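You operate a simulated robot arm through the tools that you are given. There is no shell and no other tool. Be economical: measure what you need, move in short steps, check, and stop when the job is done.

The job below is to be done with a simulated robot arm. You get a single attempt, and the scene is never put back.

## Task
Put the gold carb from the stone top on the top of the washer lid and the red carb on top of the white paper roll there. Fetch the dark green socket and set it on the cream tray. Shut the bottom red drawer. Press the purple button three times. Close the right cupboard door. Open the right tilt bin. The order is free. Set down upright: carb.

Only the result counts: the job must be done as asked and must still hold three seconds after the hand-in. Knocking over, shifting, dropping, spilling or breaking anything else fails it. Lids that push on must go on centred and level and be pressed home; caps that screw on are set level and turned clockwise until they are tight.

## Robot
A 7-joint arm with a two-finger parallel gripper on a trunk, on a base that drives. Base frame: it is fixed to the floor where the robot stands at the start and does not move with it; the origin is under the middle of the robot, x ahead of it, y to its left, z up; the surface under the hand at the start is at about z = 950. Lengths are in mm, angles in rad, forces in N, time in s.
With the tool pointing down near the work surface it reaches from about 360 to 780 mm from the robot's upright axis, wherever it stands. Its first joint turns from -2.496 to 2.496 rad. Places, roughly: bottom red drawer [300, 700, 300]; carb [750, 250, 1000]; cream tray (13x12x3 cm) [1500, -2200, 600]; dark green socket [500, -250, 1000]; paper roll (7x7x11 cm) [900, -100, 1000]; purple button [100, 1900, 1000]; right cupboard door [-1500, -4300, 500]; right tilt bin [-4700, -4500, 1000]; top of the washer lid [500, 1000, 1100]. Payload 3 kg.
The tool frame sits at the grasp point between the pads (the TCP): z along the fingers, y along the line on which they close. The tips reach 30 mm beyond it. Largest opening 110 mm; finger width 20, thickness 10; the body of the gripper, 48 by 112 mm, starts 55 mm behind the TCP.
Orientation is that of the tool frame in the base frame, as [roll, pitch, yaw] about the fixed x, y, z axes, in that order (R = Rz(yaw) Ry(pitch) Rx(roll)). With the fingers straight down and closing along the base's y, the tool's x points along the base's -x, its y along +y and its z along -z.

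## Interface
- The arm moves only by the tool drive_tool. Its argument "steps" is a list of rows, each a list of 7 numbers: the shift along the tool's x, y, z in mm, then the turn, a rotation vector about the tool's x, y, z in rad, then the closure, from 0 (fully open) to 1 (shut). In form: [[x, y, z, wx, wy, wz, jaw], ...]. A call has 1 to 10 rows; each row is the pose to reach, as a shift and turn from the pose commanded when the call began, along the tool's axes at that moment. Rows are played at 5 a second. More than 50 mm and 0.15 rad between two rows, or a gripper value outside its range, and nothing of the call is played. A pose out of reach is approached as far as the arm can. The call stops where the force on the tool passes 40 N (or 10 N more than at its start, if that is more) or the arm is blocked; 0.2 s more then pass. The fingers move at their own pace (about 153 mm/s each) and stop on an object; they squeeze with about 36 N. The grip force told is the motor's: it shows also when the fingers shut on nothing. Time passes only in rows, and 0.2 s behind the last, so rows that repeat a pose let the fingers close. It gives the time, the measured TCP pose, the force on the tool (base axes), the opening and the grip force at its end, in the units of the frame above (readings bear some noise), with the torque about the TCP (base axes, N m) and any sound that the robot's microphone picked up.
- Cameras (640 x 400 px; columns grow to the right, rows downward): "scene" is now at [509.8, 169.9, 1481]; the picture's right is [-0.00, -0.17, 0.99], its down [-0.93, 0.36, 0.06] and it looks along [-0.37, -0.92, -0.16] (base axes); focal length 214 px, centre (320, 200). "wrist" rides on the gripper at [72, 17, -103] in the tool frame; the picture's right is [-0.23, 0.97, 0.00], its down [-0.76, -0.18, -0.62] and it looks along [-0.61, -0.14, 0.78] (tool axes); focal length 222 px, centre (320, 200). There is no depth. A picture from a camera that has moved, and an enlarged one, comes with that camera's place and axes in the base frame and with its lens.
- camera(camera): a new picture of that camera. The clock stands still meanwhile.
- raise_lower(by): slides the trunk up (or, below 0, down) by that many mm; the arm and the scene camera ride with it, the base frame stays. It gives what a move gives, with no picture.
- drive_base(legs): drives the robot by 1 to 6 legs, each [ahead, turn to the left] in mm and rad, along the robot's own axes; the way and the turn of a leg run together, so that a leg with both is an arc; at most 1500 mm and 3.142 rad a leg. The arm and the cameras ride along, it lands a little off, and it stops where it bumps. It gives what a move gives.
- head_to(pan, tilt): turns the head with the scene camera to pan (to the left, within 1.396 rad either way) and tilt (down, from -0.506 to 1.204), counted from straight ahead of the robot. It gives what a move gives.
- zoom(camera, box): a new picture of the part [left, top, right, bottom] of that camera's present view, enlarged. The clock stands still meanwhile.
- finish_job(): hands the job in; it is judged then, once.

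Work in short steps. Places have to be worked out from the pictures, the camera data and where the tool is seen: move nearer, look again, correct. Check each grasp and each placing, and mend what went wrong. You have 165 turns and 120 pictures in all, those below and enlarged ones among them. Open the gripper and draw the arm clear of the work before you hand the job in, unless the task says otherwise; then end with one line.

The tools are called after "Emit:" as name(argument=value, ...) on one line, values as JSON. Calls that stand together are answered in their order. drive_tool: Moves the arm, as the interface text tells. Its arguments: {"type":"object","properties":{"steps":{"type":"array","items":{"type":"array","items":{"type":"number"}}}},"required":["steps"]} The other tools are called the same way: raise_lower (by) slides the trunk up or down; drive_base (legs) drives the base; head_to (pan, tilt) turns the head that bears the scene camera; camera (camera) takes a picture; zoom (camera, box) takes an enlarged picture of a part of a camera's view; finish_job () hands the job in.

At the start:

```text
t: 0.0
tcp_pos: [434.5, 260.9, 1368.1]
tcp_rot: [-3.141, -0.003, 3.132]
force: [-0.1, -0.4, 0.3]
torque: [-0.02, 0.05, 0.01]
gripper_width: 109.8
finger_force: 0.1
trunk travel left (down, up): [-375.0, 115.0]
robot x, y, heading: [1.8, 14.0, -0.002]
head pan, tilt: [-1.4, 0.368]
```

scene: 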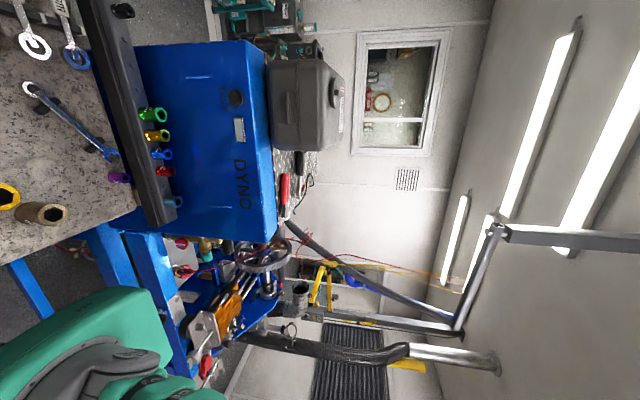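
wrist: 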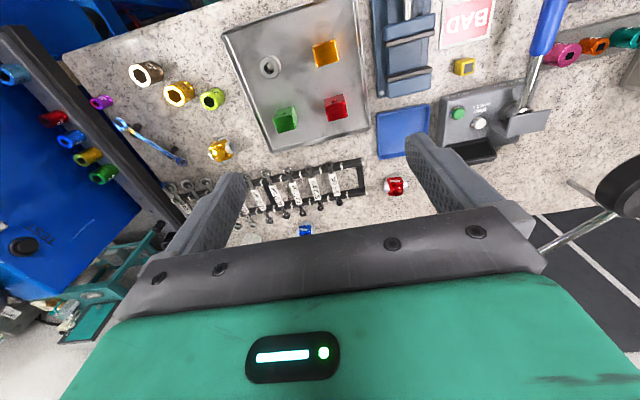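

The wrist view shows a stone top with coloured parts. I turn the head to look ahead and down, to find everything.

Emit:
head_to(pan=0, tilt=0.8)

Emit:
camera(camera="scene")

```text
t: 1.5
tcp_pos: [434.4, 261.5, 1368.8]
tcp_rot: [3.141, -0.003, 3.133]
force: [0.3, -0.2, 0.6]
torque: [-0.03, -0.01, -0.04]
gripper_width: 109.9
finger_force: 0.1
trunk travel left (down, up): [-375.0, 115.0]
robot x, y, heading: [-2.3, 14.1, -0.002]
head pan, tilt: [0.0, 0.799]
```

```text
117 pictures are left
camera scene: at [472.5, 261.7, 1416.6], right [-0.01, -1.0, 0.0], down [-0.7, 0.01, 0.72], along [-0.72, 0.01, -0.7], focal length 214 px, centre (320, 200)
```

scene: 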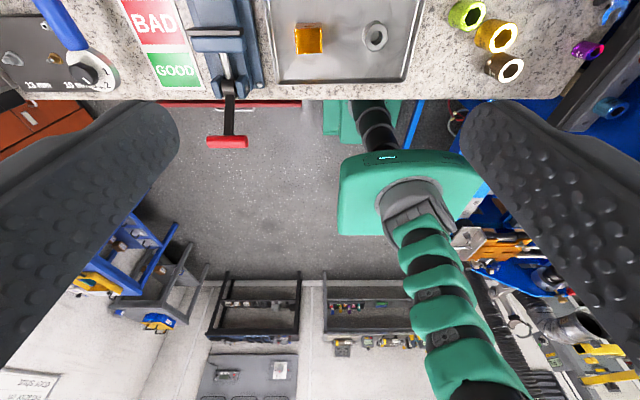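

The scene camera seems to be mounted oddly. I try another head pose to learn how it behaves.

Emit:
head_to(pan=0, tilt=0.0)

Emit:
camera(camera="scene")

Emit:
camera(camera="wrist")

```text
t: 2.7
tcp_pos: [435.7, 262.5, 1368.9]
tcp_rot: [3.14, -0.001, 3.134]
force: [0.1, 0.5, 0.4]
torque: [0.02, 0.03, -0.01]
gripper_width: 109.9
finger_force: 0.0
trunk travel left (down, up): [-375.0, 115.0]
robot x, y, heading: [-0.6, 11.1, 0.003]
head pan, tilt: [0.0, 0.0]
```

```text
116 pictures are left
camera scene: at [544.5, 261.2, 1407.2], right [-0.01, -1.0, 0.0], down [-1.0, 0.01, 0.0], along [0.0, 0.0, -1.0], focal length 214 px, centre (320, 200)
```

scene: 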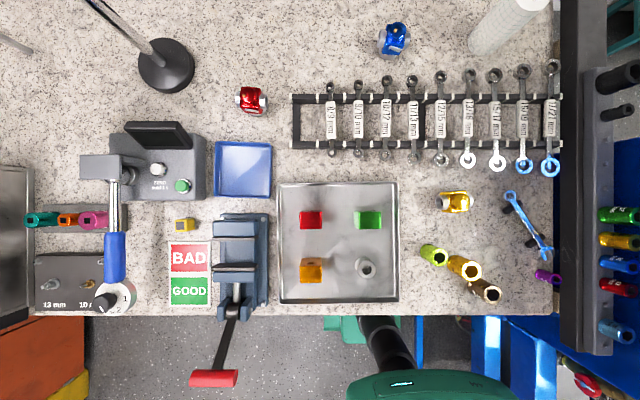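

```text
115 pictures are left
camera wrist: at [363.9, 280.2, 1472.0], right [0.24, 0.97, 0.0], down [0.76, -0.18, 0.62], along [0.6, -0.15, -0.78], focal length 222 px, centre (320, 200)
```

wrist: 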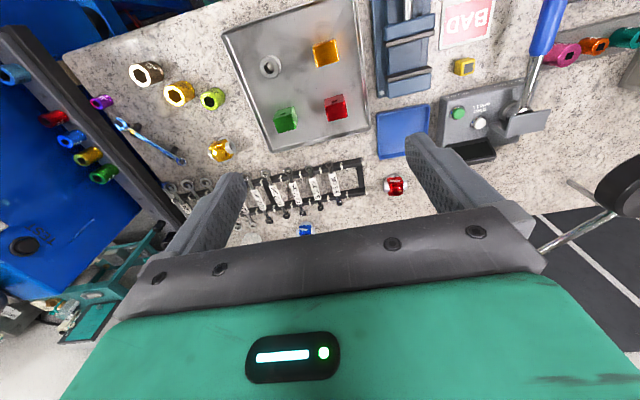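

At tilt 0 the camera looks straight down on the bench. I zoom in on the socket rail and the carbs.

Emit:
zoom(camera="scene", box=[400, 160, 640, 360])

Emit:
zoom(camera="scene", box=[220, 0, 560, 220])

Emit:
zoom(camera="scene", box=[0, 80, 280, 330])

```text
2.00 times, centred on (520, 260) of scene
camera zoom: at [544.5, 261.2, 1407.2], right [-0.01, -1.0, 0.0], down [-1.0, 0.01, 0.0], along [0.0, 0.0, -1.0], focal length 429 px, centre (-80, 80)
```

zoom: 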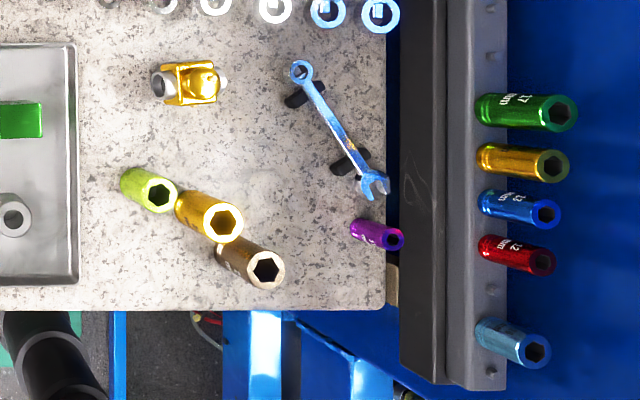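

```text
1.82 times, centred on (390, 110) of scene
camera zoom: at [544.5, 261.2, 1407.2], right [-0.01, -1.0, 0.0], down [-1.0, 0.01, 0.0], along [0.0, 0.0, -1.0], focal length 390 px, centre (193, 364)
```

zoom: 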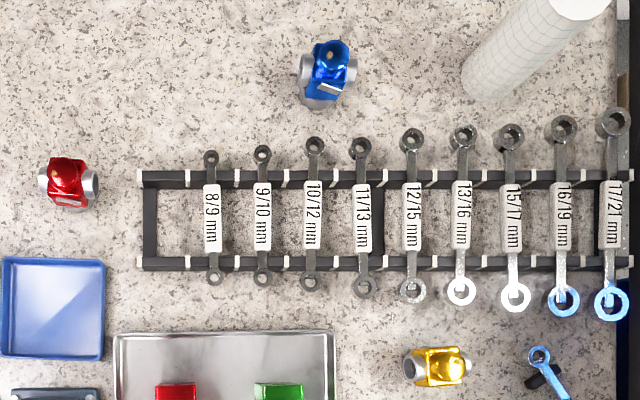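

```text
1.60 times, centred on (140, 205) of scene
camera zoom: at [544.5, 261.2, 1407.2], right [-0.01, -1.0, 0.0], down [-1.0, 0.01, 0.0], along [0.0, 0.0, -1.0], focal length 343 px, centre (608, 192)
```

zoom: 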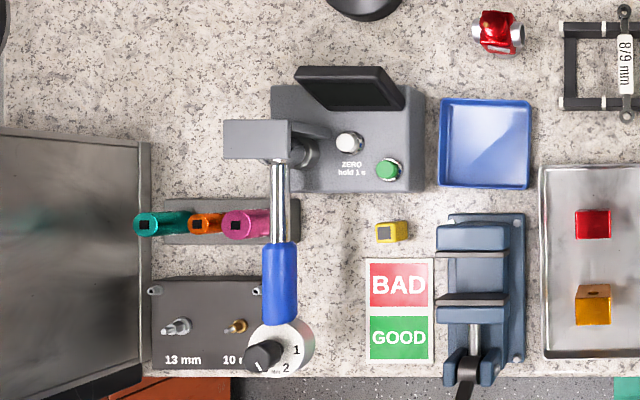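

The dark green socket triangulates to about [512,-243], with its top near z=1070. I check the robot's own base against the bench edge, and the forward view.

Emit:
head_to(pan=0, tilt=0.45)

Emit:
camera(camera="scene")

Emit:
head_to(pan=0, tilt=-0.5)

Emit:
camera(camera="scene")

```text
t: 3.6
tcp_pos: [437.0, 261.6, 1368.7]
tcp_rot: [3.141, -0.002, 3.132]
force: [-0.5, 0.6, 1.0]
torque: [0.02, 0.01, 0.01]
gripper_width: 109.9
finger_force: 0.0
trunk travel left (down, up): [-375.0, 115.0]
robot x, y, heading: [1.0, 16.6, 0.001]
head pan, tilt: [0.0, 0.45]
```

```text
111 pictures are left
camera scene: at [503.0, 261.5, 1405.4], right [-0.01, -1.0, 0.0], down [-0.9, 0.01, 0.44], along [-0.44, 0.0, -0.9], focal length 214 px, centre (320, 200)
```

scene: 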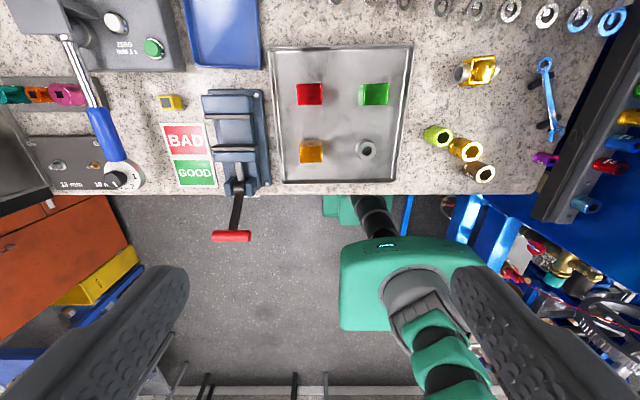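

```text
t: 4.8
tcp_pos: [435.1, 261.5, 1368.1]
tcp_rot: [-3.141, 0.0, 3.133]
force: [0.0, -0.3, 0.3]
torque: [0.01, 0.03, -0.01]
gripper_width: 110.0
finger_force: 0.1
trunk travel left (down, up): [-375.0, 115.0]
robot x, y, heading: [0.5, 17.5, 0.004]
head pan, tilt: [0.0, -0.499]
```

```text
110 pictures are left
camera scene: at [584.5, 260.8, 1430.1], right [-0.01, -1.0, 0.0], down [-0.88, 0.01, -0.48], along [0.48, 0.0, -0.88], focal length 214 px, centre (320, 200)
```

scene: 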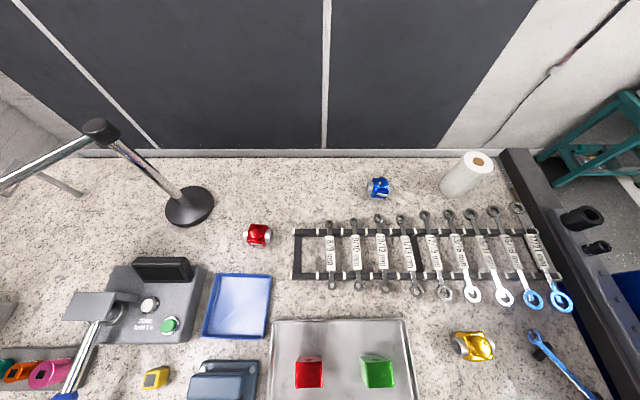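

The red carb is at about [747,403] and the roll at about [870,-95]. Both lie slightly out of reach and the floor under the bench looks open, so I inch forward.

Emit:
drive_base(legs=[[80, 0]])

Emit:
head_to(pan=0, tilt=0.0)

Emit:
camera(camera="scene")

```text
t: 5.8
tcp_pos: [459.8, 262.6, 1367.7]
tcp_rot: [3.141, -0.001, 3.134]
force: [-0.6, 5.0, 2.9]
torque: [-0.38, -0.08, 0.13]
gripper_width: 110.2
finger_force: 0.0
trunk travel left (down, up): [-375.0, 115.0]
robot x, y, heading: [23.4, 12.9, -0.007]
head pan, tilt: [0.0, -0.499]
```

```text
t: 6.8
tcp_pos: [459.7, 263.4, 1369.3]
tcp_rot: [3.141, -0.001, 3.133]
force: [0.2, 1.0, 0.5]
torque: [-0.03, 0.01, 0.02]
gripper_width: 109.9
finger_force: 0.1
trunk travel left (down, up): [-375.0, 115.0]
robot x, y, heading: [24.4, 14.7, -0.012]
head pan, tilt: [0.0, 0.0]
```

```text
109 pictures are left
camera scene: at [568.4, 261.9, 1407.9], right [-0.01, -1.0, 0.0], down [-1.0, 0.01, 0.0], along [0.0, 0.0, -1.0], focal length 214 px, centre (320, 200)
```

scene: 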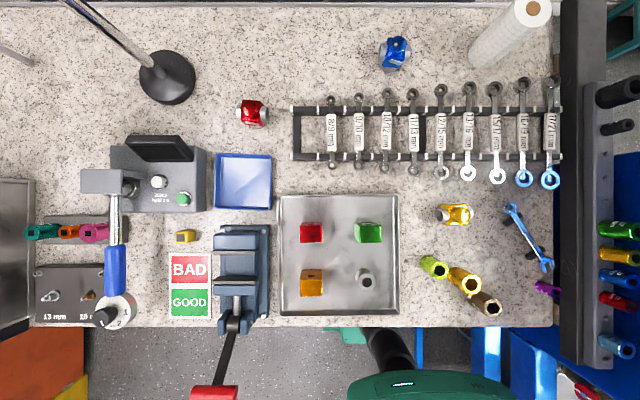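

The base stopped after 24 mm, against the bench. I will gain reach by tilting the tool outward. I move the hand over near the red carb first and look.

Emit:
drive_tool(steps=[[-33, 14, 31, 0, 0, -0.07, 0], [-66, 28, 62, 0, 0, -0.14, 0], [-99, 42, 93, 0, 0, -0.21, 0], [-131, 56, 125, 0, 0, -0.28, 0], [-164, 70, 156, 0, 0, -0.35, 0], [-197, 83, 188, 0, 0, -0.42, 0], [-230, 97, 219, 0, 0, -0.49, 0]])

Emit:
camera(camera="wrist")

Emit:
camera(camera="scene")

```text
t: 8.4
tcp_pos: [681.6, 353.7, 1141.1]
tcp_rot: [3.141, -0.001, -2.656]
force: [-0.4, 0.2, 0.8]
torque: [0.03, -0.03, 0.0]
gripper_width: 110.2
finger_force: 0.0
out of reach, approached as far as the arm can: row 7
trunk travel left (down, up): [-375.0, 115.0]
robot x, y, heading: [23.3, 14.2, -0.015]
head pan, tilt: [0.0, 0.0]
```

```text
108 pictures are left
camera wrist: at [609.5, 335.6, 1245.3], right [-0.25, 0.97, 0.0], down [0.76, 0.2, 0.62], along [0.6, 0.16, -0.78], focal length 222 px, centre (320, 200)
```

wrist: 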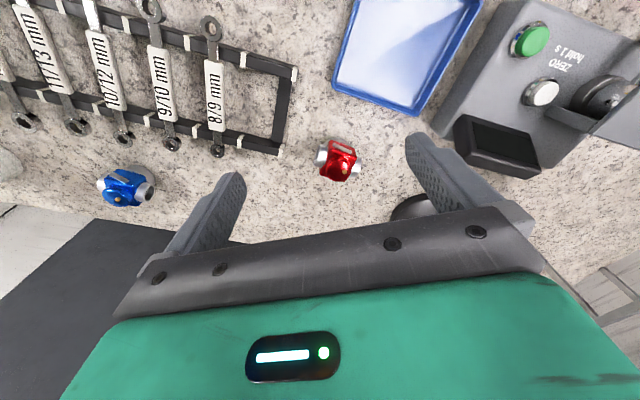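

```text
107 pictures are left
camera scene: at [777.2, 405.2, 1180.8], right [0.47, -0.88, 0.0], down [-0.88, -0.47, 0.0], along [0.0, 0.0, -1.0], focal length 214 px, centre (320, 200)
```

scene: 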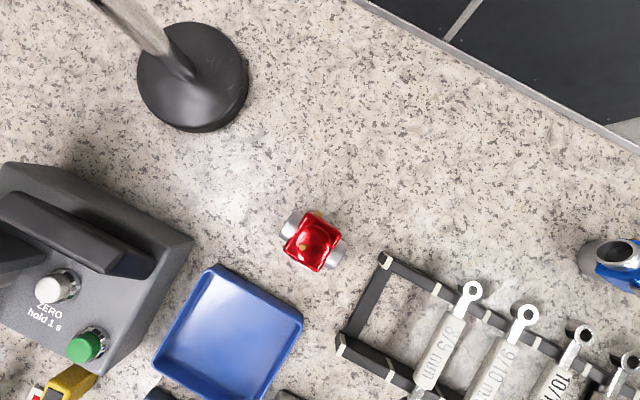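

The scene camera rides on the hand, about 110 mm ahead of the TCP. The red carb is at [740,393] with its tubes along base y. I zoom in to see its shape.

Emit:
zoom(camera="wrist", box=[270, 110, 410, 210])

Emit:
zoom(camera="scene", box=[250, 190, 390, 290])

```text
4.00 times, centred on (340, 160) of wrist
camera zoom: at [609.5, 335.6, 1245.3], right [-0.25, 0.97, 0.0], down [0.76, 0.2, 0.62], along [0.6, 0.16, -0.78], focal length 888 px, centre (240, 360)
```

zoom: 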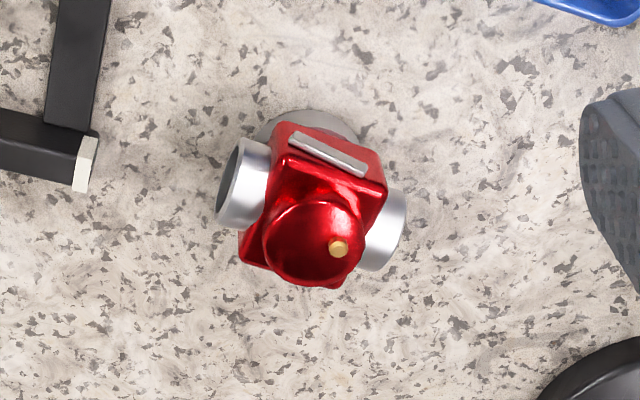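

```text
4.00 times, centred on (320, 240) of scene
camera zoom: at [777.2, 405.2, 1180.8], right [0.47, -0.88, 0.0], down [-0.88, -0.47, 0.0], along [0.0, 0.0, -1.0], focal length 858 px, centre (320, 40)
```

zoom: 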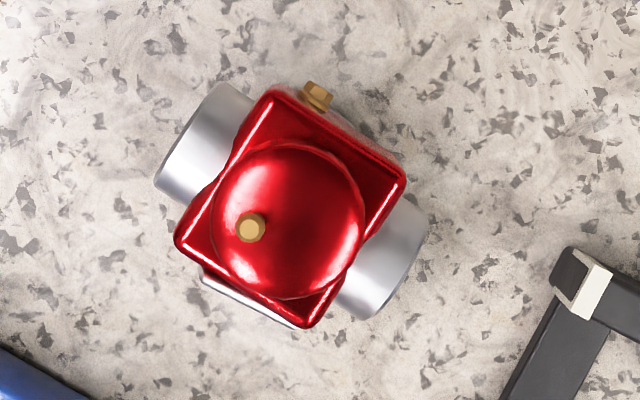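

The carb is about 62 mm tall with its tube axis at z≈983, so I will grip across the tube ends (closing along y) with the tool tilted forward. I raise the trunk for reach and turn the tool square.

Emit:
raise_lower(by=110)

Emit:
drive_tool(steps=[[4, 14, 0, 0, 0, 0.1215, 0], [9, 28, 0, 0, 0, 0.243, 0], [13, 41, 0, 0, 0, 0.3645, 0], [17, 55, 0, 0, 0, 0.486, 0]])

Emit:
drive_tool(steps=[[0, 0, 20, 0, -0.14, 0, 0], [0, 0, 40, 0, -0.28, 0, 0], [0, 0, 60, 0, -0.42, 0, 0], [0, 0, 80, 0, -0.5, 0, 0]])

Emit:
camera(camera="wrist")

```text
t: 9.8
tcp_pos: [682.6, 354.1, 1250.6]
tcp_rot: [-3.14, -0.002, -2.658]
force: [-0.2, 0.4, 0.0]
torque: [0.01, 0.02, 0.0]
gripper_width: 110.1
finger_force: 0.1
trunk travel left (down, up): [-485.0, 5.0]
robot x, y, heading: [25.7, 13.4, -0.01]
head pan, tilt: [0.0, 0.0]
```

```text
t: 10.8
tcp_pos: [641.0, 393.4, 1251.5]
tcp_rot: [3.14, 0.001, 3.136]
force: [0.3, -0.2, 0.9]
torque: [0.02, -0.02, 0.0]
gripper_width: 109.9
finger_force: 0.0
trunk travel left (down, up): [-485.0, 5.0]
robot x, y, heading: [22.7, 12.4, -0.011]
head pan, tilt: [0.0, 0.0]
```

```text
t: 11.8
tcp_pos: [640.2, 393.2, 1170.6]
tcp_rot: [3.139, 0.5, 3.138]
force: [0.3, 0.1, 0.5]
torque: [0.0, 0.01, 0.01]
gripper_width: 110.2
finger_force: 0.1
trunk travel left (down, up): [-485.0, 5.0]
robot x, y, heading: [24.4, 13.0, -0.012]
head pan, tilt: [0.0, 0.0]
```

```text
104 pictures are left
camera wrist: at [528.5, 411.7, 1226.5], right [0.2, 0.97, 0.11], down [0.37, -0.18, 0.91], along [0.91, -0.14, -0.39], focal length 222 px, centre (320, 200)
```

wrist: 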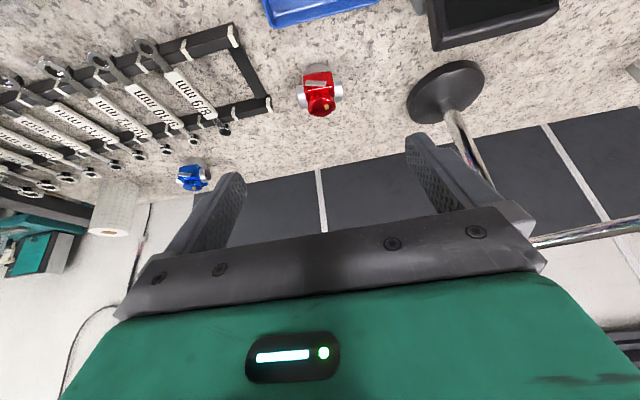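

The approach line along the tool axis runs straight to the carb. I advance 150 mm and check.

Emit:
drive_tool(steps=[[0, 1, 45, 0, 0, 0, 0], [0, 2, 90, 0, 0, 0, 0], [0, 2, 130, 0, 0, 0, 0], [0, 2, 150, 0, 0, 0, 0]])

Emit:
camera(camera="wrist")

Emit:
camera(camera="scene")

```text
t: 12.8
tcp_pos: [713.1, 396.3, 1038.5]
tcp_rot: [-3.14, 0.5, 3.141]
force: [0.4, 0.0, -1.1]
torque: [0.03, 0.01, -0.02]
gripper_width: 110.0
finger_force: 0.0
trunk travel left (down, up): [-485.0, 5.0]
robot x, y, heading: [23.2, 7.8, -0.012]
head pan, tilt: [0.0, 0.0]
```

```text
103 pictures are left
camera wrist: at [601.6, 414.7, 1094.1], right [0.2, 0.97, 0.11], down [0.37, -0.18, 0.91], along [0.91, -0.14, -0.4], focal length 222 px, centre (320, 200)
```

wrist: 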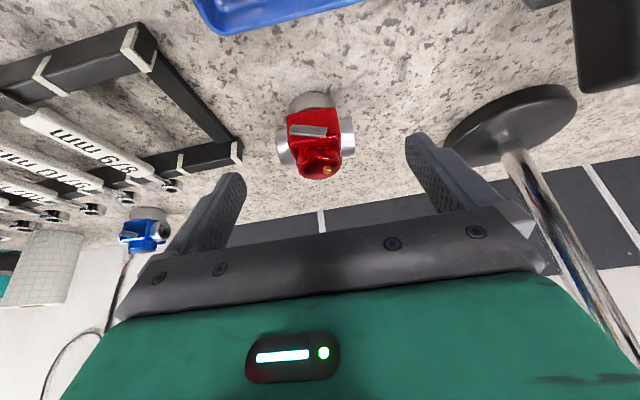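

```text
102 pictures are left
camera scene: at [790.4, 396.8, 1124.6], right [0.0, -1.0, 0.0], down [-0.88, 0.0, -0.48], along [0.48, 0.0, -0.88], focal length 214 px, centre (320, 200)
```

scene: 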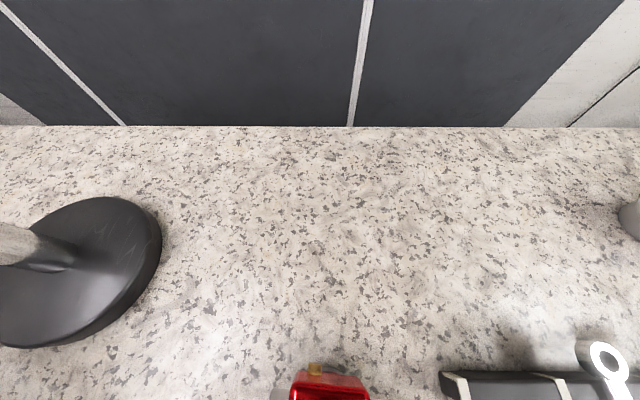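

The carb sits exactly on the approach axis, about 60 mm further on. I advance and close.

Emit:
drive_tool(steps=[[0, -1, 30, 0, 0, 0, 0], [0, -2, 58, 0, 0, 0, 0], [0, -2, 58, 0, 0, 0, 0.3], [0, -2, 58, 0, 0, 0, 0.6], [0, -2, 58, 0, 0, 0, 0.8], [0, -2, 58, 0, 0, 0, 0.8]])

Emit:
camera(camera="wrist")

```text
t: 14.2
tcp_pos: [743.4, 392.0, 987.7]
tcp_rot: [-3.142, 0.5, 3.137]
force: [-0.3, -0.7, 0.6]
torque: [0.0, -0.06, -0.01]
gripper_width: 57.8
finger_force: 35.6
trunk travel left (down, up): [-485.0, 5.0]
robot x, y, heading: [23.0, 11.3, -0.012]
head pan, tilt: [0.0, 0.0]
```

```text
101 pictures are left
camera wrist: at [630.2, 411.5, 1044.1], right [0.2, 0.97, 0.11], down [0.37, -0.18, 0.91], along [0.91, -0.14, -0.4], focal length 222 px, centre (320, 200)
```

wrist: 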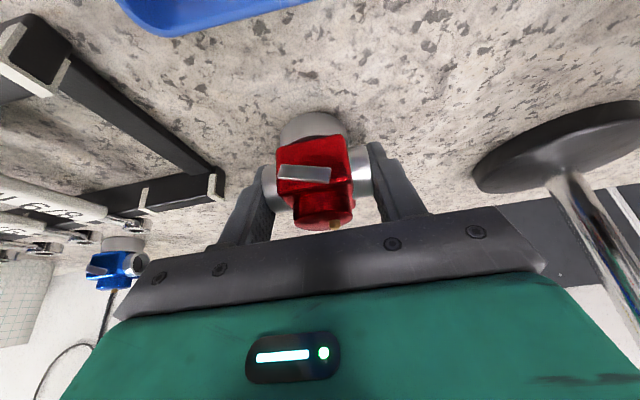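

The grip is good (57.8 mm). I lift straight up.

Emit:
drive_tool(steps=[[-4, 0, -8, 0, 0, 0, 0.8], [-24, 0, -44, 0, 0, 0, 0.8], [-48, 0, -88, 0, 0, 0, 0.8], [-72, 0, -132, 0, 0, 0, 0.8], [-91, 0, -167, 0, 0, 0, 0.8]])

Emit:
camera(camera="wrist")

Emit:
camera(camera="scene")

```text
refused: row 3 steps farther than a row can; nothing moved
```

```text
100 pictures are left
camera wrist: at [630.2, 411.5, 1044.1], right [0.2, 0.97, 0.11], down [0.37, -0.18, 0.91], along [0.91, -0.14, -0.4], focal length 222 px, centre (320, 200)
```

wrist: 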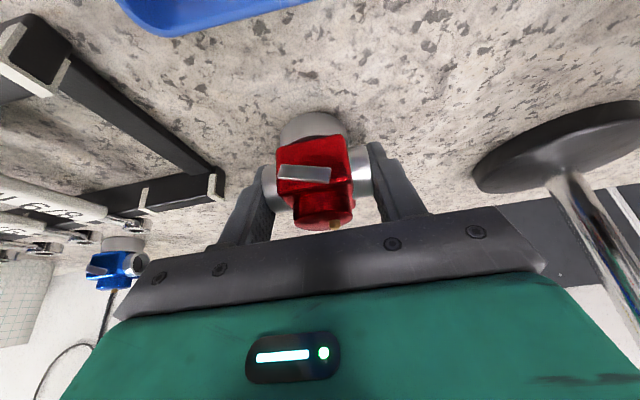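

```text
99 pictures are left
camera scene: at [819.0, 393.6, 1074.5], right [0.0, -1.0, 0.0], down [-0.88, 0.0, -0.48], along [0.48, 0.0, -0.88], focal length 214 px, centre (320, 200)
```

scene: 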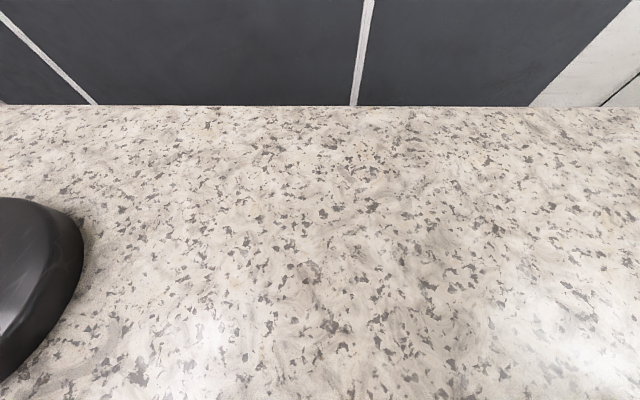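

That step was just over the limit, so I use smaller ones.

Emit:
drive_tool(steps=[[-4, 0, -8, 0, 0, 0, 0.8], [-23, 0, -42, 0, 0, 0, 0.8], [-45, 0, -82, 0, 0, 0, 0.8], [-67, 0, -122, 0, 0, 0, 0.8], [-88, 0, -162, 0, 0, 0, 0.8]])

```text
t: 15.4
tcp_pos: [740.5, 394.6, 1175.3]
tcp_rot: [-3.141, 0.5, 3.138]
force: [-0.9, 0.2, -1.5]
torque: [0.01, 0.02, 0.02]
gripper_width: 57.7
finger_force: 36.2
trunk travel left (down, up): [-485.0, 5.0]
robot x, y, heading: [25.5, 11.2, -0.011]
head pan, tilt: [0.0, 0.0]
```

Lifted cleanly. I swing sideways to just before the roll.

Emit:
drive_tool(steps=[[-1, -48, 1, 0, 0, 0, 0.8], [-3, -97, 2, 0, 0, 0, 0.8], [-5, -145, 3, 0, 0, 0, 0.8], [-7, -194, 4, 0, 0, 0, 0.8], [-9, -243, 5, 0, 0, 0, 0.8], [-11, -292, 6, 0, 0, 0, 0.8], [-13, -341, 7, 0, 0, 0, 0.8], [-15, -390, 8, 0, 0, 0, 0.8], [-17, -439, 9, 0, 0, 0, 0.8], [-18, -485, 10, 0, 0, 0, 0.8]])

Emit:
camera(camera="wrist")

Emit:
camera(camera="scene")

```text
t: 17.6
tcp_pos: [760.2, -94.3, 1174.4]
tcp_rot: [-3.141, 0.497, 3.137]
force: [-0.5, -0.3, -1.9]
torque: [-0.03, -0.01, -0.02]
gripper_width: 57.7
finger_force: 36.4
trunk travel left (down, up): [-485.0, 5.0]
robot x, y, heading: [25.8, 17.1, -0.013]
head pan, tilt: [0.0, 0.0]
```

```text
98 pictures are left
camera wrist: at [648.5, -75.5, 1231.2], right [0.2, 0.97, 0.11], down [0.37, -0.18, 0.91], along [0.91, -0.14, -0.4], focal length 222 px, centre (320, 200)
```

wrist: 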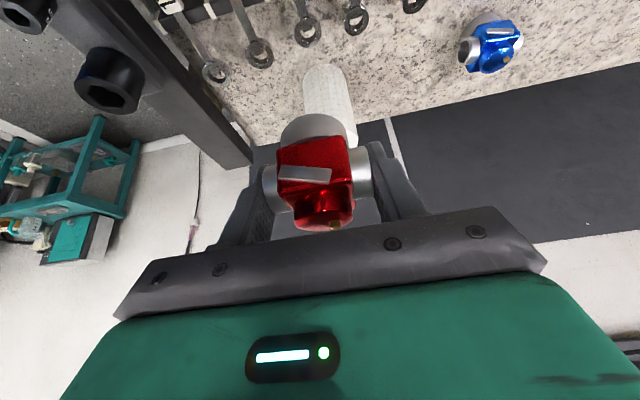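

```text
97 pictures are left
camera scene: at [837.4, -93.5, 1261.2], right [0.0, -1.0, 0.0], down [-0.88, 0.0, -0.48], along [0.48, 0.0, -0.88], focal length 214 px, centre (320, 200)
```

scene: 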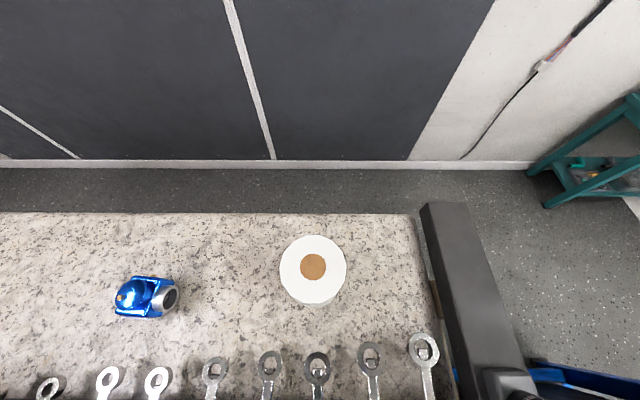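

The roll top is centred at about [877,-87], z≈1057. I move above it with about 50 mm of clearance.

Emit:
drive_tool(steps=[[-31, 3, 26, 0, 0, 0, 0.8], [-62, 5, 52, 0, 0, 0, 0.8], [-93, 7, 78, 0, 0, 0, 0.8]])

Emit:
camera(camera="wrist")

```text
t: 18.4
tcp_pos: [878.7, -82.4, 1150.1]
tcp_rot: [-3.142, 0.501, 3.14]
force: [-0.6, 0.0, -1.5]
torque: [-0.01, 0.0, 0.02]
gripper_width: 57.5
finger_force: 36.0
trunk travel left (down, up): [-485.0, 5.0]
robot x, y, heading: [26.3, 10.7, -0.014]
head pan, tilt: [0.0, 0.0]
```

```text
96 pictures are left
camera wrist: at [766.5, -64.9, 1206.1], right [0.2, 0.97, 0.11], down [0.37, -0.18, 0.91], along [0.91, -0.14, -0.39], focal length 222 px, centre (320, 200)
```

wrist: 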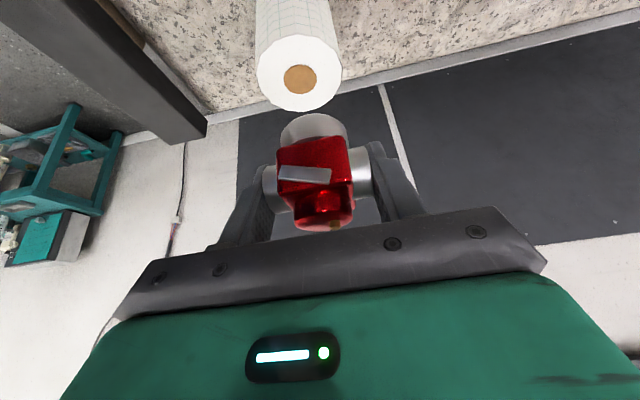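

The relative views agree: the roll sits 5 mm to −y of the hand and is well aligned in x. I correct that and descend 44 mm.

Emit:
drive_tool(steps=[[0, -5, 0, 0, 0, 0, 0.8], [10, -5, 20, 0, 0, 0, 0.8], [20, -5, 39, 0, 0, 0, 0.8]])

Emit:
camera(camera="wrist")

```text
t: 19.2
tcp_pos: [878.5, -88.2, 1103.2]
tcp_rot: [3.141, 0.5, 3.137]
force: [-0.9, 0.5, -1.0]
torque: [-0.01, 0.01, 0.01]
gripper_width: 57.8
finger_force: 35.9
trunk travel left (down, up): [-485.0, 5.0]
robot x, y, heading: [28.2, 11.9, -0.018]
head pan, tilt: [0.0, 0.0]
```

```text
95 pictures are left
camera wrist: at [766.9, -70.8, 1160.1], right [0.2, 0.97, 0.11], down [0.37, -0.18, 0.91], along [0.91, -0.14, -0.4], focal length 222 px, centre (320, 200)
```

wrist: 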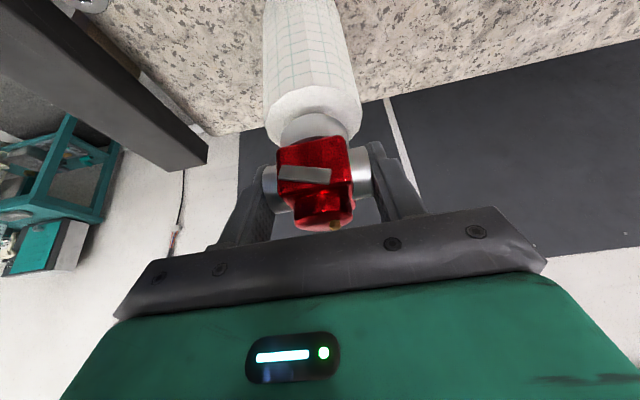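

The alignment is good and only a few mm remain. I creep down.

Emit:
drive_tool(steps=[[1, 0, 1.8, 0, 0, 0, 0.8], [2, 0, 3.5, 0, 0, 0, 0.8], [2.4, 0, 4.4, 0, 0, 0, 0.8]])

Emit:
zoom(camera="wrist", box=[250, 60, 390, 160])

```text
t: 20.0
tcp_pos: [879.3, -89.9, 1100.3]
tcp_rot: [-3.141, 0.499, 3.138]
force: [-1.0, -0.8, -1.1]
torque: [0.02, -0.01, 0.0]
gripper_width: 57.6
finger_force: 35.9
trunk travel left (down, up): [-485.0, 5.0]
robot x, y, heading: [29.3, 11.5, -0.012]
head pan, tilt: [0.0, 0.0]
```

```text
4.00 times, centred on (320, 110) of wrist
camera zoom: at [767.4, -71.3, 1155.6], right [0.2, 0.97, 0.11], down [0.37, -0.18, 0.91], along [0.91, -0.14, -0.4], focal length 888 px, centre (320, 560)
```

zoom: 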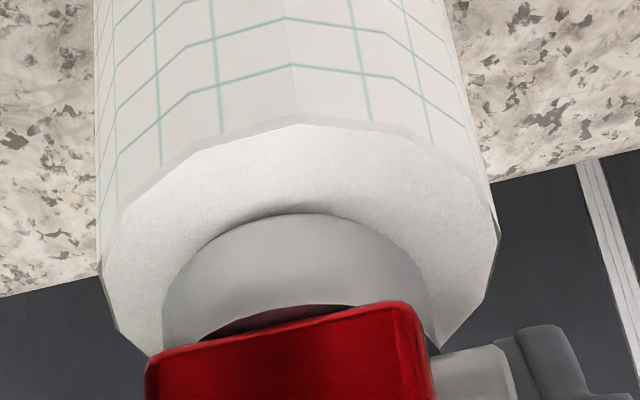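

Well centred and nearly touching. I creep down further until the force shows contact.

Emit:
drive_tool(steps=[[0.5, 0, 0.9, 0, 0, 0, 0.8], [1, 0, 1.8, 0, 0, 0, 0.8], [1, 0, 1.8, 0, 0, 0, 0.8]])

Emit:
drive_tool(steps=[[0.5, 0, 0.9, 0, 0, 0, 0.8], [0.5, 0, 0.9, 0, 0, 0, 0.8]])

```text
t: 20.8
tcp_pos: [880.2, -88.6, 1097.9]
tcp_rot: [-3.14, 0.5, 3.138]
force: [-0.4, -0.1, 0.1]
torque: [0.01, -0.07, -0.01]
gripper_width: 57.5
finger_force: 36.1
trunk travel left (down, up): [-485.0, 5.0]
robot x, y, heading: [24.2, 15.0, -0.01]
head pan, tilt: [0.0, 0.0]
```

```text
t: 21.4
tcp_pos: [878.7, -89.5, 1099.0]
tcp_rot: [-3.141, 0.5, 3.139]
force: [0.9, 1.1, 9.2]
torque: [0.05, -0.08, -0.01]
gripper_width: 57.4
finger_force: 35.8
trunk travel left (down, up): [-485.0, 5.0]
robot x, y, heading: [25.6, 13.6, -0.009]
head pan, tilt: [0.0, 0.0]
```

Contact (9 N). I open the fingers gently, then back off along the tool axis.

Emit:
drive_tool(steps=[[-0.3, 0, -0.5, 0, 0, 0, 0.8], [-0.3, 0, -0.5, 0, 0, 0, 0.4], [-0.3, 0, -0.5, 0, 0, 0, 0.0], [-0.3, 0, -0.5, 0, 0, 0, 0.0]])

Emit:
drive_tool(steps=[[0, 0, -20, 0, 0, 0, 0], [0, 0, -50, 0, 0, 0, 0], [0, 0, -90, 0, 0, 0, 0], [0, 0, -130, 0, 0, 0, 0]])

Emit:
camera(camera="wrist")

```text
t: 22.4
tcp_pos: [879.8, -89.2, 1098.0]
tcp_rot: [3.14, 0.5, 3.139]
force: [-0.4, -0.2, 0.2]
torque: [0.0, 0.0, 0.01]
gripper_width: 109.8
finger_force: 0.0
trunk travel left (down, up): [-485.0, 5.0]
robot x, y, heading: [27.4, 12.7, -0.011]
head pan, tilt: [0.0, 0.0]
```

```text
t: 23.4
tcp_pos: [819.2, -91.7, 1212.1]
tcp_rot: [-3.14, 0.501, 3.14]
force: [0.1, -0.1, -0.1]
torque: [-0.03, 0.01, -0.02]
gripper_width: 110.1
finger_force: 0.0
trunk travel left (down, up): [-485.0, 5.0]
robot x, y, heading: [25.0, 15.5, -0.014]
head pan, tilt: [0.0, 0.0]
```

```text
93 pictures are left
camera wrist: at [706.0, -72.7, 1268.0], right [0.2, 0.97, 0.11], down [0.37, -0.18, 0.91], along [0.91, -0.14, -0.4], focal length 222 px, centre (320, 200)
```

wrist: 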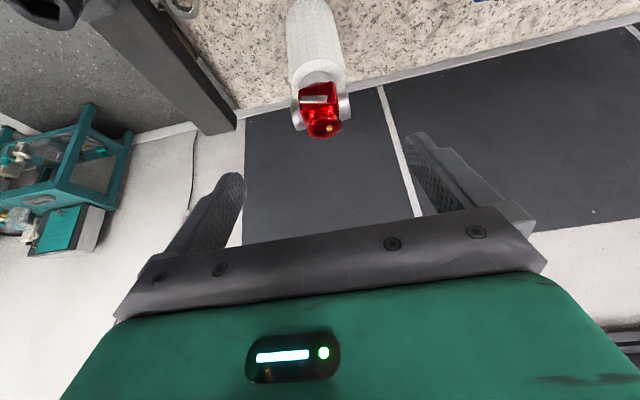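

The red carb stands upright on the roll. Next I turn the tool vertical and hover above the gold carb.

Emit:
drive_tool(steps=[[37, 9, -15, 0, 0.0, 0, 0], [74, 18, -31, 0, 0.08, 0, 0], [111, 27, -46, 0, 0.16, 0, 0], [148, 35, -61, 0, 0.25, 0, 0], [185, 44, -76, 0, 0.33, 0, 0], [222, 53, -92, 0, 0.42, 0, 0], [259, 62, -107, 0, 0.5, 0, 0]])

Emit:
camera(camera="wrist")

Emit:
camera(camera="scene")

```text
t: 25.0
tcp_pos: [536.4, -27.3, 1182.0]
tcp_rot: [3.141, -0.002, 3.139]
force: [1.0, -0.6, 0.2]
torque: [0.01, -0.03, -0.03]
gripper_width: 110.0
finger_force: 0.1
trunk travel left (down, up): [-485.0, 5.0]
robot x, y, heading: [23.7, 14.9, -0.015]
head pan, tilt: [0.0, 0.0]
```

```text
92 pictures are left
camera wrist: at [466.2, -9.6, 1284.7], right [0.23, 0.97, 0.0], down [0.76, -0.18, 0.62], along [0.61, -0.14, -0.78], focal length 222 px, centre (320, 200)
```

wrist: 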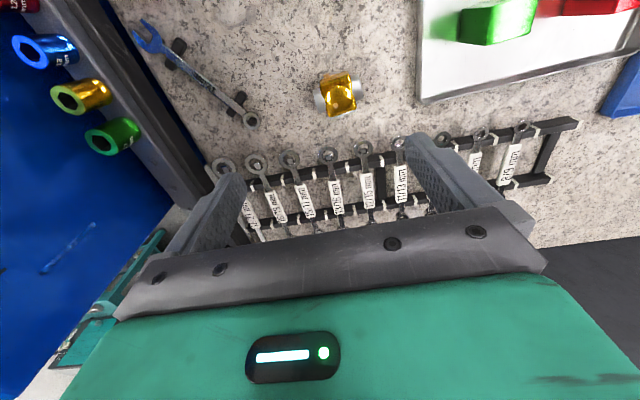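

```text
91 pictures are left
camera scene: at [647.0, -27.6, 1220.0], right [0.0, -1.0, 0.0], down [-1.0, 0.0, 0.0], along [0.0, 0.0, -1.0], focal length 214 px, centre (320, 200)
```

scene: 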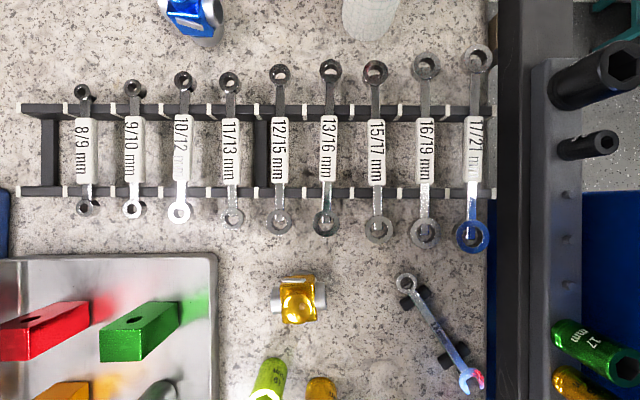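

The gold carb is at about [539,-5]. I zoom in to check its orientation.

Emit:
zoom(camera="scene", box=[229, 245, 369, 345])

```text
4.00 times, centred on (299, 295) of scene
camera zoom: at [647.0, -27.6, 1220.0], right [0.0, -1.0, 0.0], down [-1.0, 0.0, 0.0], along [0.0, 0.0, -1.0], focal length 858 px, centre (404, -180)
```

zoom: 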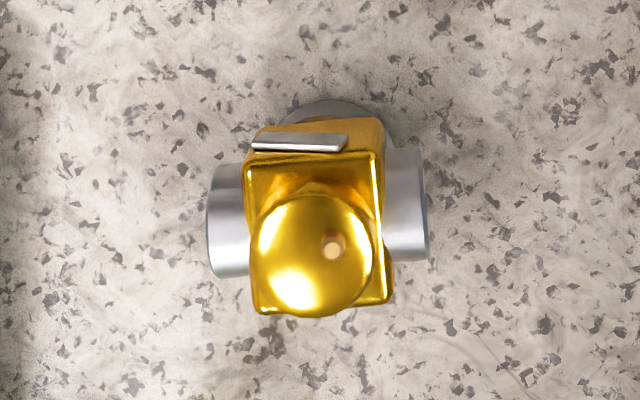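

It is rotated about 0.065 rad. I descend with that correction to 30 mm above the grip, then grip.

Emit:
drive_tool(steps=[[-1, 8, 40, 0, 0, -0.03, 0], [-2, 16, 80, 0, 0, -0.065, 0], [-2, 23, 120, 0, 0, -0.065, 0], [-2, 23, 160, 0, 0, -0.065, 0], [-2, 23, 194, 0, 0, -0.065, 0]])

Emit:
camera(camera="wrist")

```text
t: 26.2
tcp_pos: [536.9, -4.9, 988.3]
tcp_rot: [-3.14, -0.002, -3.079]
force: [-0.1, 0.3, -0.3]
torque: [-0.01, -0.02, -0.05]
gripper_width: 109.9
finger_force: 0.1
trunk travel left (down, up): [-485.0, 5.0]
robot x, y, heading: [26.2, 12.4, -0.008]
head pan, tilt: [0.0, 0.0]
```

```text
89 pictures are left
camera wrist: at [465.0, 8.9, 1091.1], right [0.17, 0.99, 0.0], down [0.77, -0.13, 0.62], along [0.61, -0.1, -0.78], focal length 222 px, centre (320, 200)
```

wrist: 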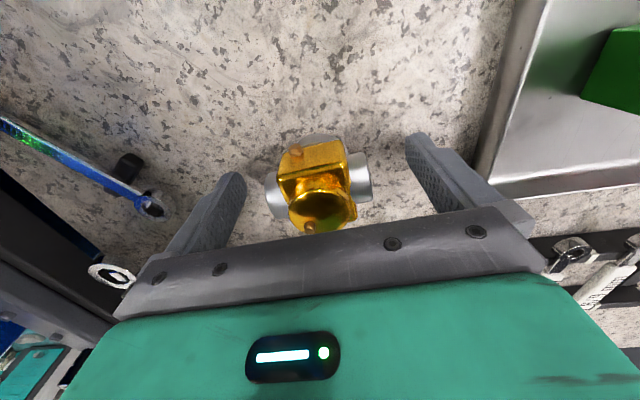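

It is centred between the pads. I close and lift.

Emit:
drive_tool(steps=[[0, 0, 0, 0, 0, 0, 0.3], [0, 0, 0, 0, 0, 0, 0.6], [0, 0, 0, 0, 0, 0, 0.8], [0, 0, 0, 0, 0, 0, 0.8], [0, 0, -8, 0, 0, 0, 0.8], [0, 0, -50, 0, 0, 0, 0.8], [0, 0, -100, 0, 0, 0, 0.8], [0, 0, -150, 0, 0, 0, 0.8], [0, 0, -200, 0, 0, 0, 0.8], [0, 0, -250, 0, 0, 0, 0.8]])

Emit:
camera(camera="wrist")

```text
t: 28.4
tcp_pos: [541.4, -4.1, 1239.9]
tcp_rot: [3.141, 0.0, -3.081]
force: [0.5, -0.1, -1.9]
torque: [-0.03, 0.02, 0.01]
gripper_width: 57.8
finger_force: 36.1
trunk travel left (down, up): [-485.0, 5.0]
robot x, y, heading: [27.7, 11.9, -0.018]
head pan, tilt: [0.0, 0.0]
```

```text
88 pictures are left
camera wrist: at [469.2, 9.9, 1342.2], right [0.17, 0.99, 0.0], down [0.77, -0.13, 0.62], along [0.61, -0.1, -0.78], focal length 222 px, centre (320, 200)
```

wrist: 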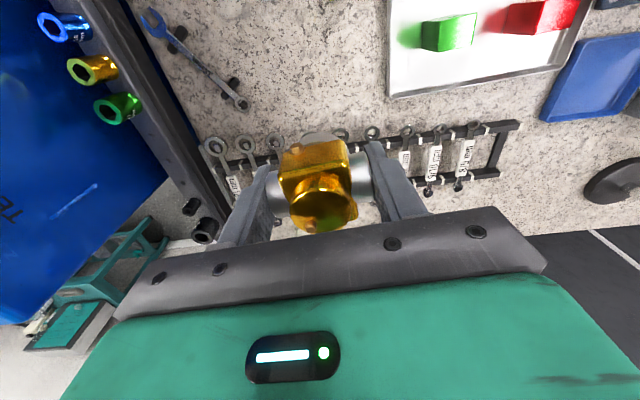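

Gold carb gripped and lifted. I draw the arm in, back away from the bench and turn left to look towards the washer.

Emit:
drive_tool(steps=[[36, 4, -15, 0, 0, 0, 0.8], [72, 8, -30, 0, 0, 0, 0.8], [108, 12, -45, 0, 0, 0, 0.8], [141, 16, -60, 0, 0, 0, 0.8]])

Emit:
drive_base(legs=[[-250, 0], [0, 1.57]])

Emit:
head_to(pan=0, tilt=-0.5)

Emit:
camera(camera="scene")

Emit:
camera(camera="wrist")

```text
t: 29.4
tcp_pos: [400.5, 3.9, 1298.1]
tcp_rot: [-3.141, 0.0, -3.08]
force: [-0.2, 0.9, -1.9]
torque: [0.02, 0.01, -0.02]
gripper_width: 58.1
finger_force: 36.6
trunk travel left (down, up): [-485.0, 5.0]
robot x, y, heading: [24.8, 12.7, -0.006]
head pan, tilt: [0.0, 0.0]
```

```text
t: 33.1
tcp_pos: [94.7, 201.0, 1298.9]
tcp_rot: [-3.139, -0.002, -2.542]
force: [0.1, -0.1, -0.9]
torque: [-0.02, 0.01, 0.0]
gripper_width: 57.5
finger_force: 36.2
trunk travel left (down, up): [-485.0, 5.0]
robot x, y, heading: [-229.8, 7.0, 0.497]
head pan, tilt: [0.0, 0.0]
stopped in leg 2: the robot was blocked; the commanded pose is now the measured one
```

```text
t: 34.0
tcp_pos: [94.2, 200.4, 1299.4]
tcp_rot: [-3.14, -0.003, -2.545]
force: [-1.1, 0.2, -1.9]
torque: [-0.04, 0.02, 0.02]
gripper_width: 57.9
finger_force: 36.3
trunk travel left (down, up): [-485.0, 5.0]
robot x, y, heading: [-230.0, 7.1, 0.5]
head pan, tilt: [0.0, -0.499]
```

```text
87 pictures are left
camera scene: at [218.3, 285.4, 1360.3], right [0.56, -0.83, 0.0], down [-0.73, -0.49, -0.48], along [0.39, 0.27, -0.88], focal length 214 px, centre (320, 200)
```

scene: 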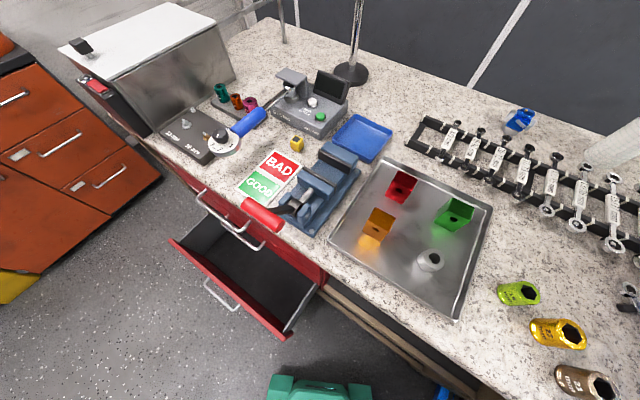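

```text
86 pictures are left
camera wrist: at [26.4, 175.1, 1402.3], right [-0.36, 0.93, 0.0], down [0.73, 0.28, 0.62], along [0.58, 0.22, -0.78], focal length 222 px, centre (320, 200)
```

wrist: 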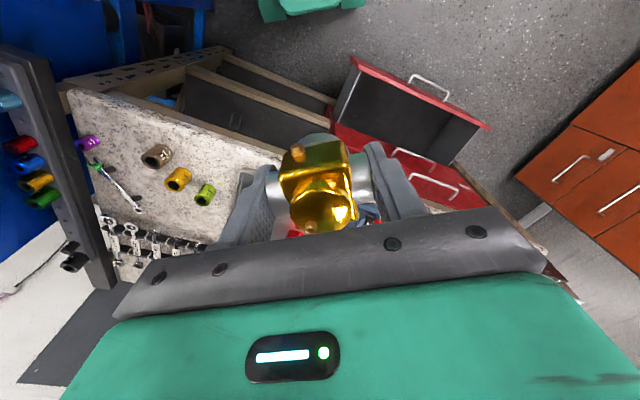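

The bottom red drawer sticks out to about x=78, y 370–1040, and probably blocked the turn. The washer with the white lid stands at the far left end of the bench. I back off along the current heading, then turn.

Emit:
drive_base(legs=[[-300, 0], [0, 1.07]])

Emit:
camera(camera="scene")

```text
t: 34.9
tcp_pos: [85.4, 204.3, 1301.1]
tcp_rot: [-3.14, -0.002, -2.533]
force: [-0.4, -0.4, -2.1]
torque: [-0.04, 0.03, 0.04]
gripper_width: 57.5
finger_force: 35.7
trunk travel left (down, up): [-485.0, 5.0]
robot x, y, heading: [-236.3, 10.0, 0.515]
head pan, tilt: [0.0, -0.499]
stopped in leg 1: the robot was blocked; the commanded pose is now the measured one
```

```text
85 pictures are left
camera scene: at [208.1, 291.5, 1361.5], right [0.57, -0.82, 0.0], down [-0.72, -0.5, -0.48], along [0.39, 0.27, -0.88], focal length 214 px, centre (320, 200)
```

scene: 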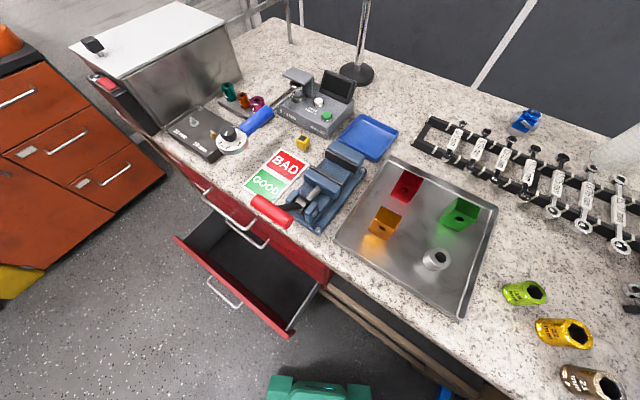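

It is blocked at the rear now. I look backward.

Emit:
head_to(pan=0, tilt=0.95)

Emit:
camera(camera="scene")

Emit:
head_to(pan=-1.2, tilt=0.5)

Emit:
camera(camera="scene")

```text
t: 36.5
tcp_pos: [85.0, 203.2, 1299.5]
tcp_rot: [3.141, -0.002, -2.534]
force: [0.1, -0.1, -1.5]
torque: [-0.01, -0.01, 0.02]
gripper_width: 57.3
finger_force: 35.3
trunk travel left (down, up): [-485.0, 5.0]
robot x, y, heading: [-238.8, 8.6, 0.514]
head pan, tilt: [0.0, 0.949]
```

```text
84 pictures are left
camera scene: at [106.4, 220.3, 1355.8], right [0.57, -0.82, 0.0], down [-0.48, -0.33, 0.81], along [-0.67, -0.46, -0.58], focal length 214 px, centre (320, 200)
```

scene: 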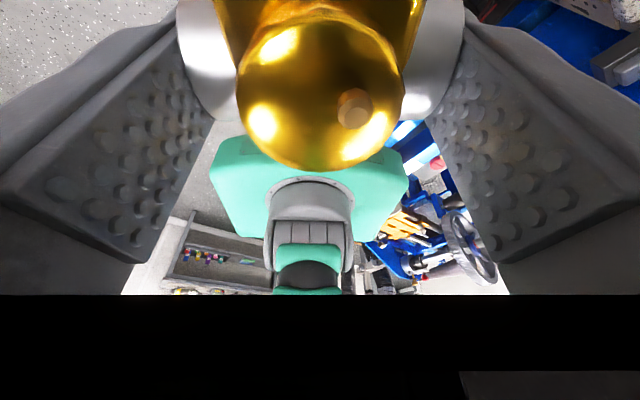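

```text
t: 37.9
tcp_pos: [86.0, 204.5, 1300.0]
tcp_rot: [-3.141, 0.0, -2.534]
force: [-0.3, -1.0, -0.6]
torque: [0.02, 0.0, 0.02]
gripper_width: 57.6
finger_force: 36.4
trunk travel left (down, up): [-485.0, 5.0]
robot x, y, heading: [-235.8, 7.9, 0.517]
head pan, tilt: [-1.201, 0.499]
```

```text
83 pictures are left
camera scene: at [185.6, 172.1, 1395.7], right [0.21, -0.3, 0.93], down [-0.98, -0.13, 0.17], along [0.07, -0.95, -0.32], focal length 214 px, centre (320, 200)
```

scene: 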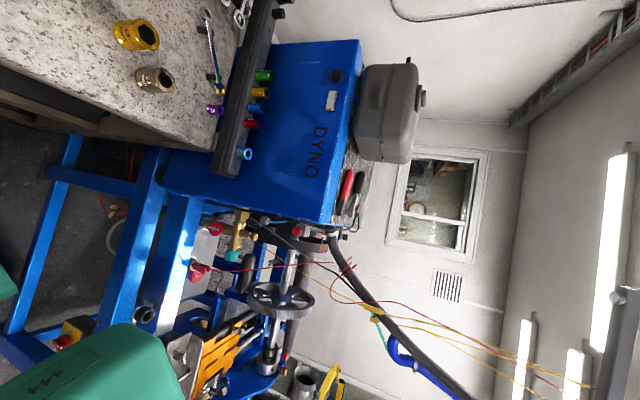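

A blue dyno stand runs along the robot's right side, so the rear-right corner touched it. I turn back to straight, reverse while easing to the left, and clear the stand.

Emit:
drive_base(legs=[[0, -0.5], [-150, -0.1], [-450, -0.2]])

Emit:
head_to(pan=-1.2, tilt=0.5)

Emit:
camera(camera="scene")

```text
t: 43.0
tcp_pos: [-470.3, 1.1, 1298.7]
tcp_rot: [-3.14, -0.003, 2.945]
force: [1.4, -1.0, -0.7]
torque: [-0.02, -0.01, -0.02]
gripper_width: 57.8
finger_force: 36.2
trunk travel left (down, up): [-485.0, 5.0]
robot x, y, heading: [-836.2, 95.0, -0.289]
head pan, tilt: [-1.201, 0.499]
```

```text
t: 43.6
tcp_pos: [-469.2, 1.7, 1301.7]
tcp_rot: [-3.14, -0.002, 2.945]
force: [-0.2, -0.4, -2.1]
torque: [0.01, 0.03, 0.01]
gripper_width: 57.6
finger_force: 35.8
trunk travel left (down, up): [-485.0, 5.0]
robot x, y, heading: [-835.7, 96.4, -0.291]
head pan, tilt: [-1.201, 0.499]
```

```text
82 pictures are left
camera scene: at [-424.0, -94.0, 1396.4], right [-0.07, -0.35, 0.93], down [-0.77, 0.61, 0.17], along [-0.63, -0.71, -0.32], focal length 214 px, centre (320, 200)
```

scene: 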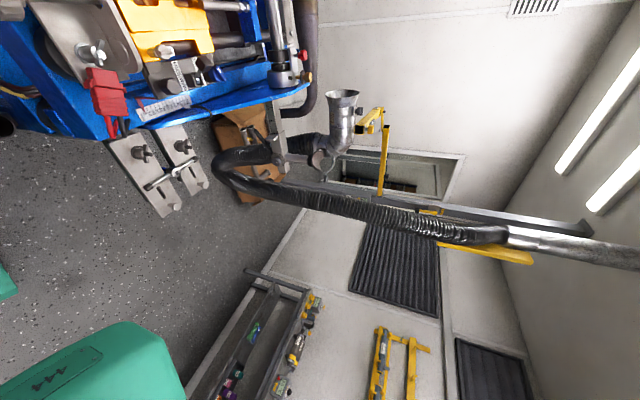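

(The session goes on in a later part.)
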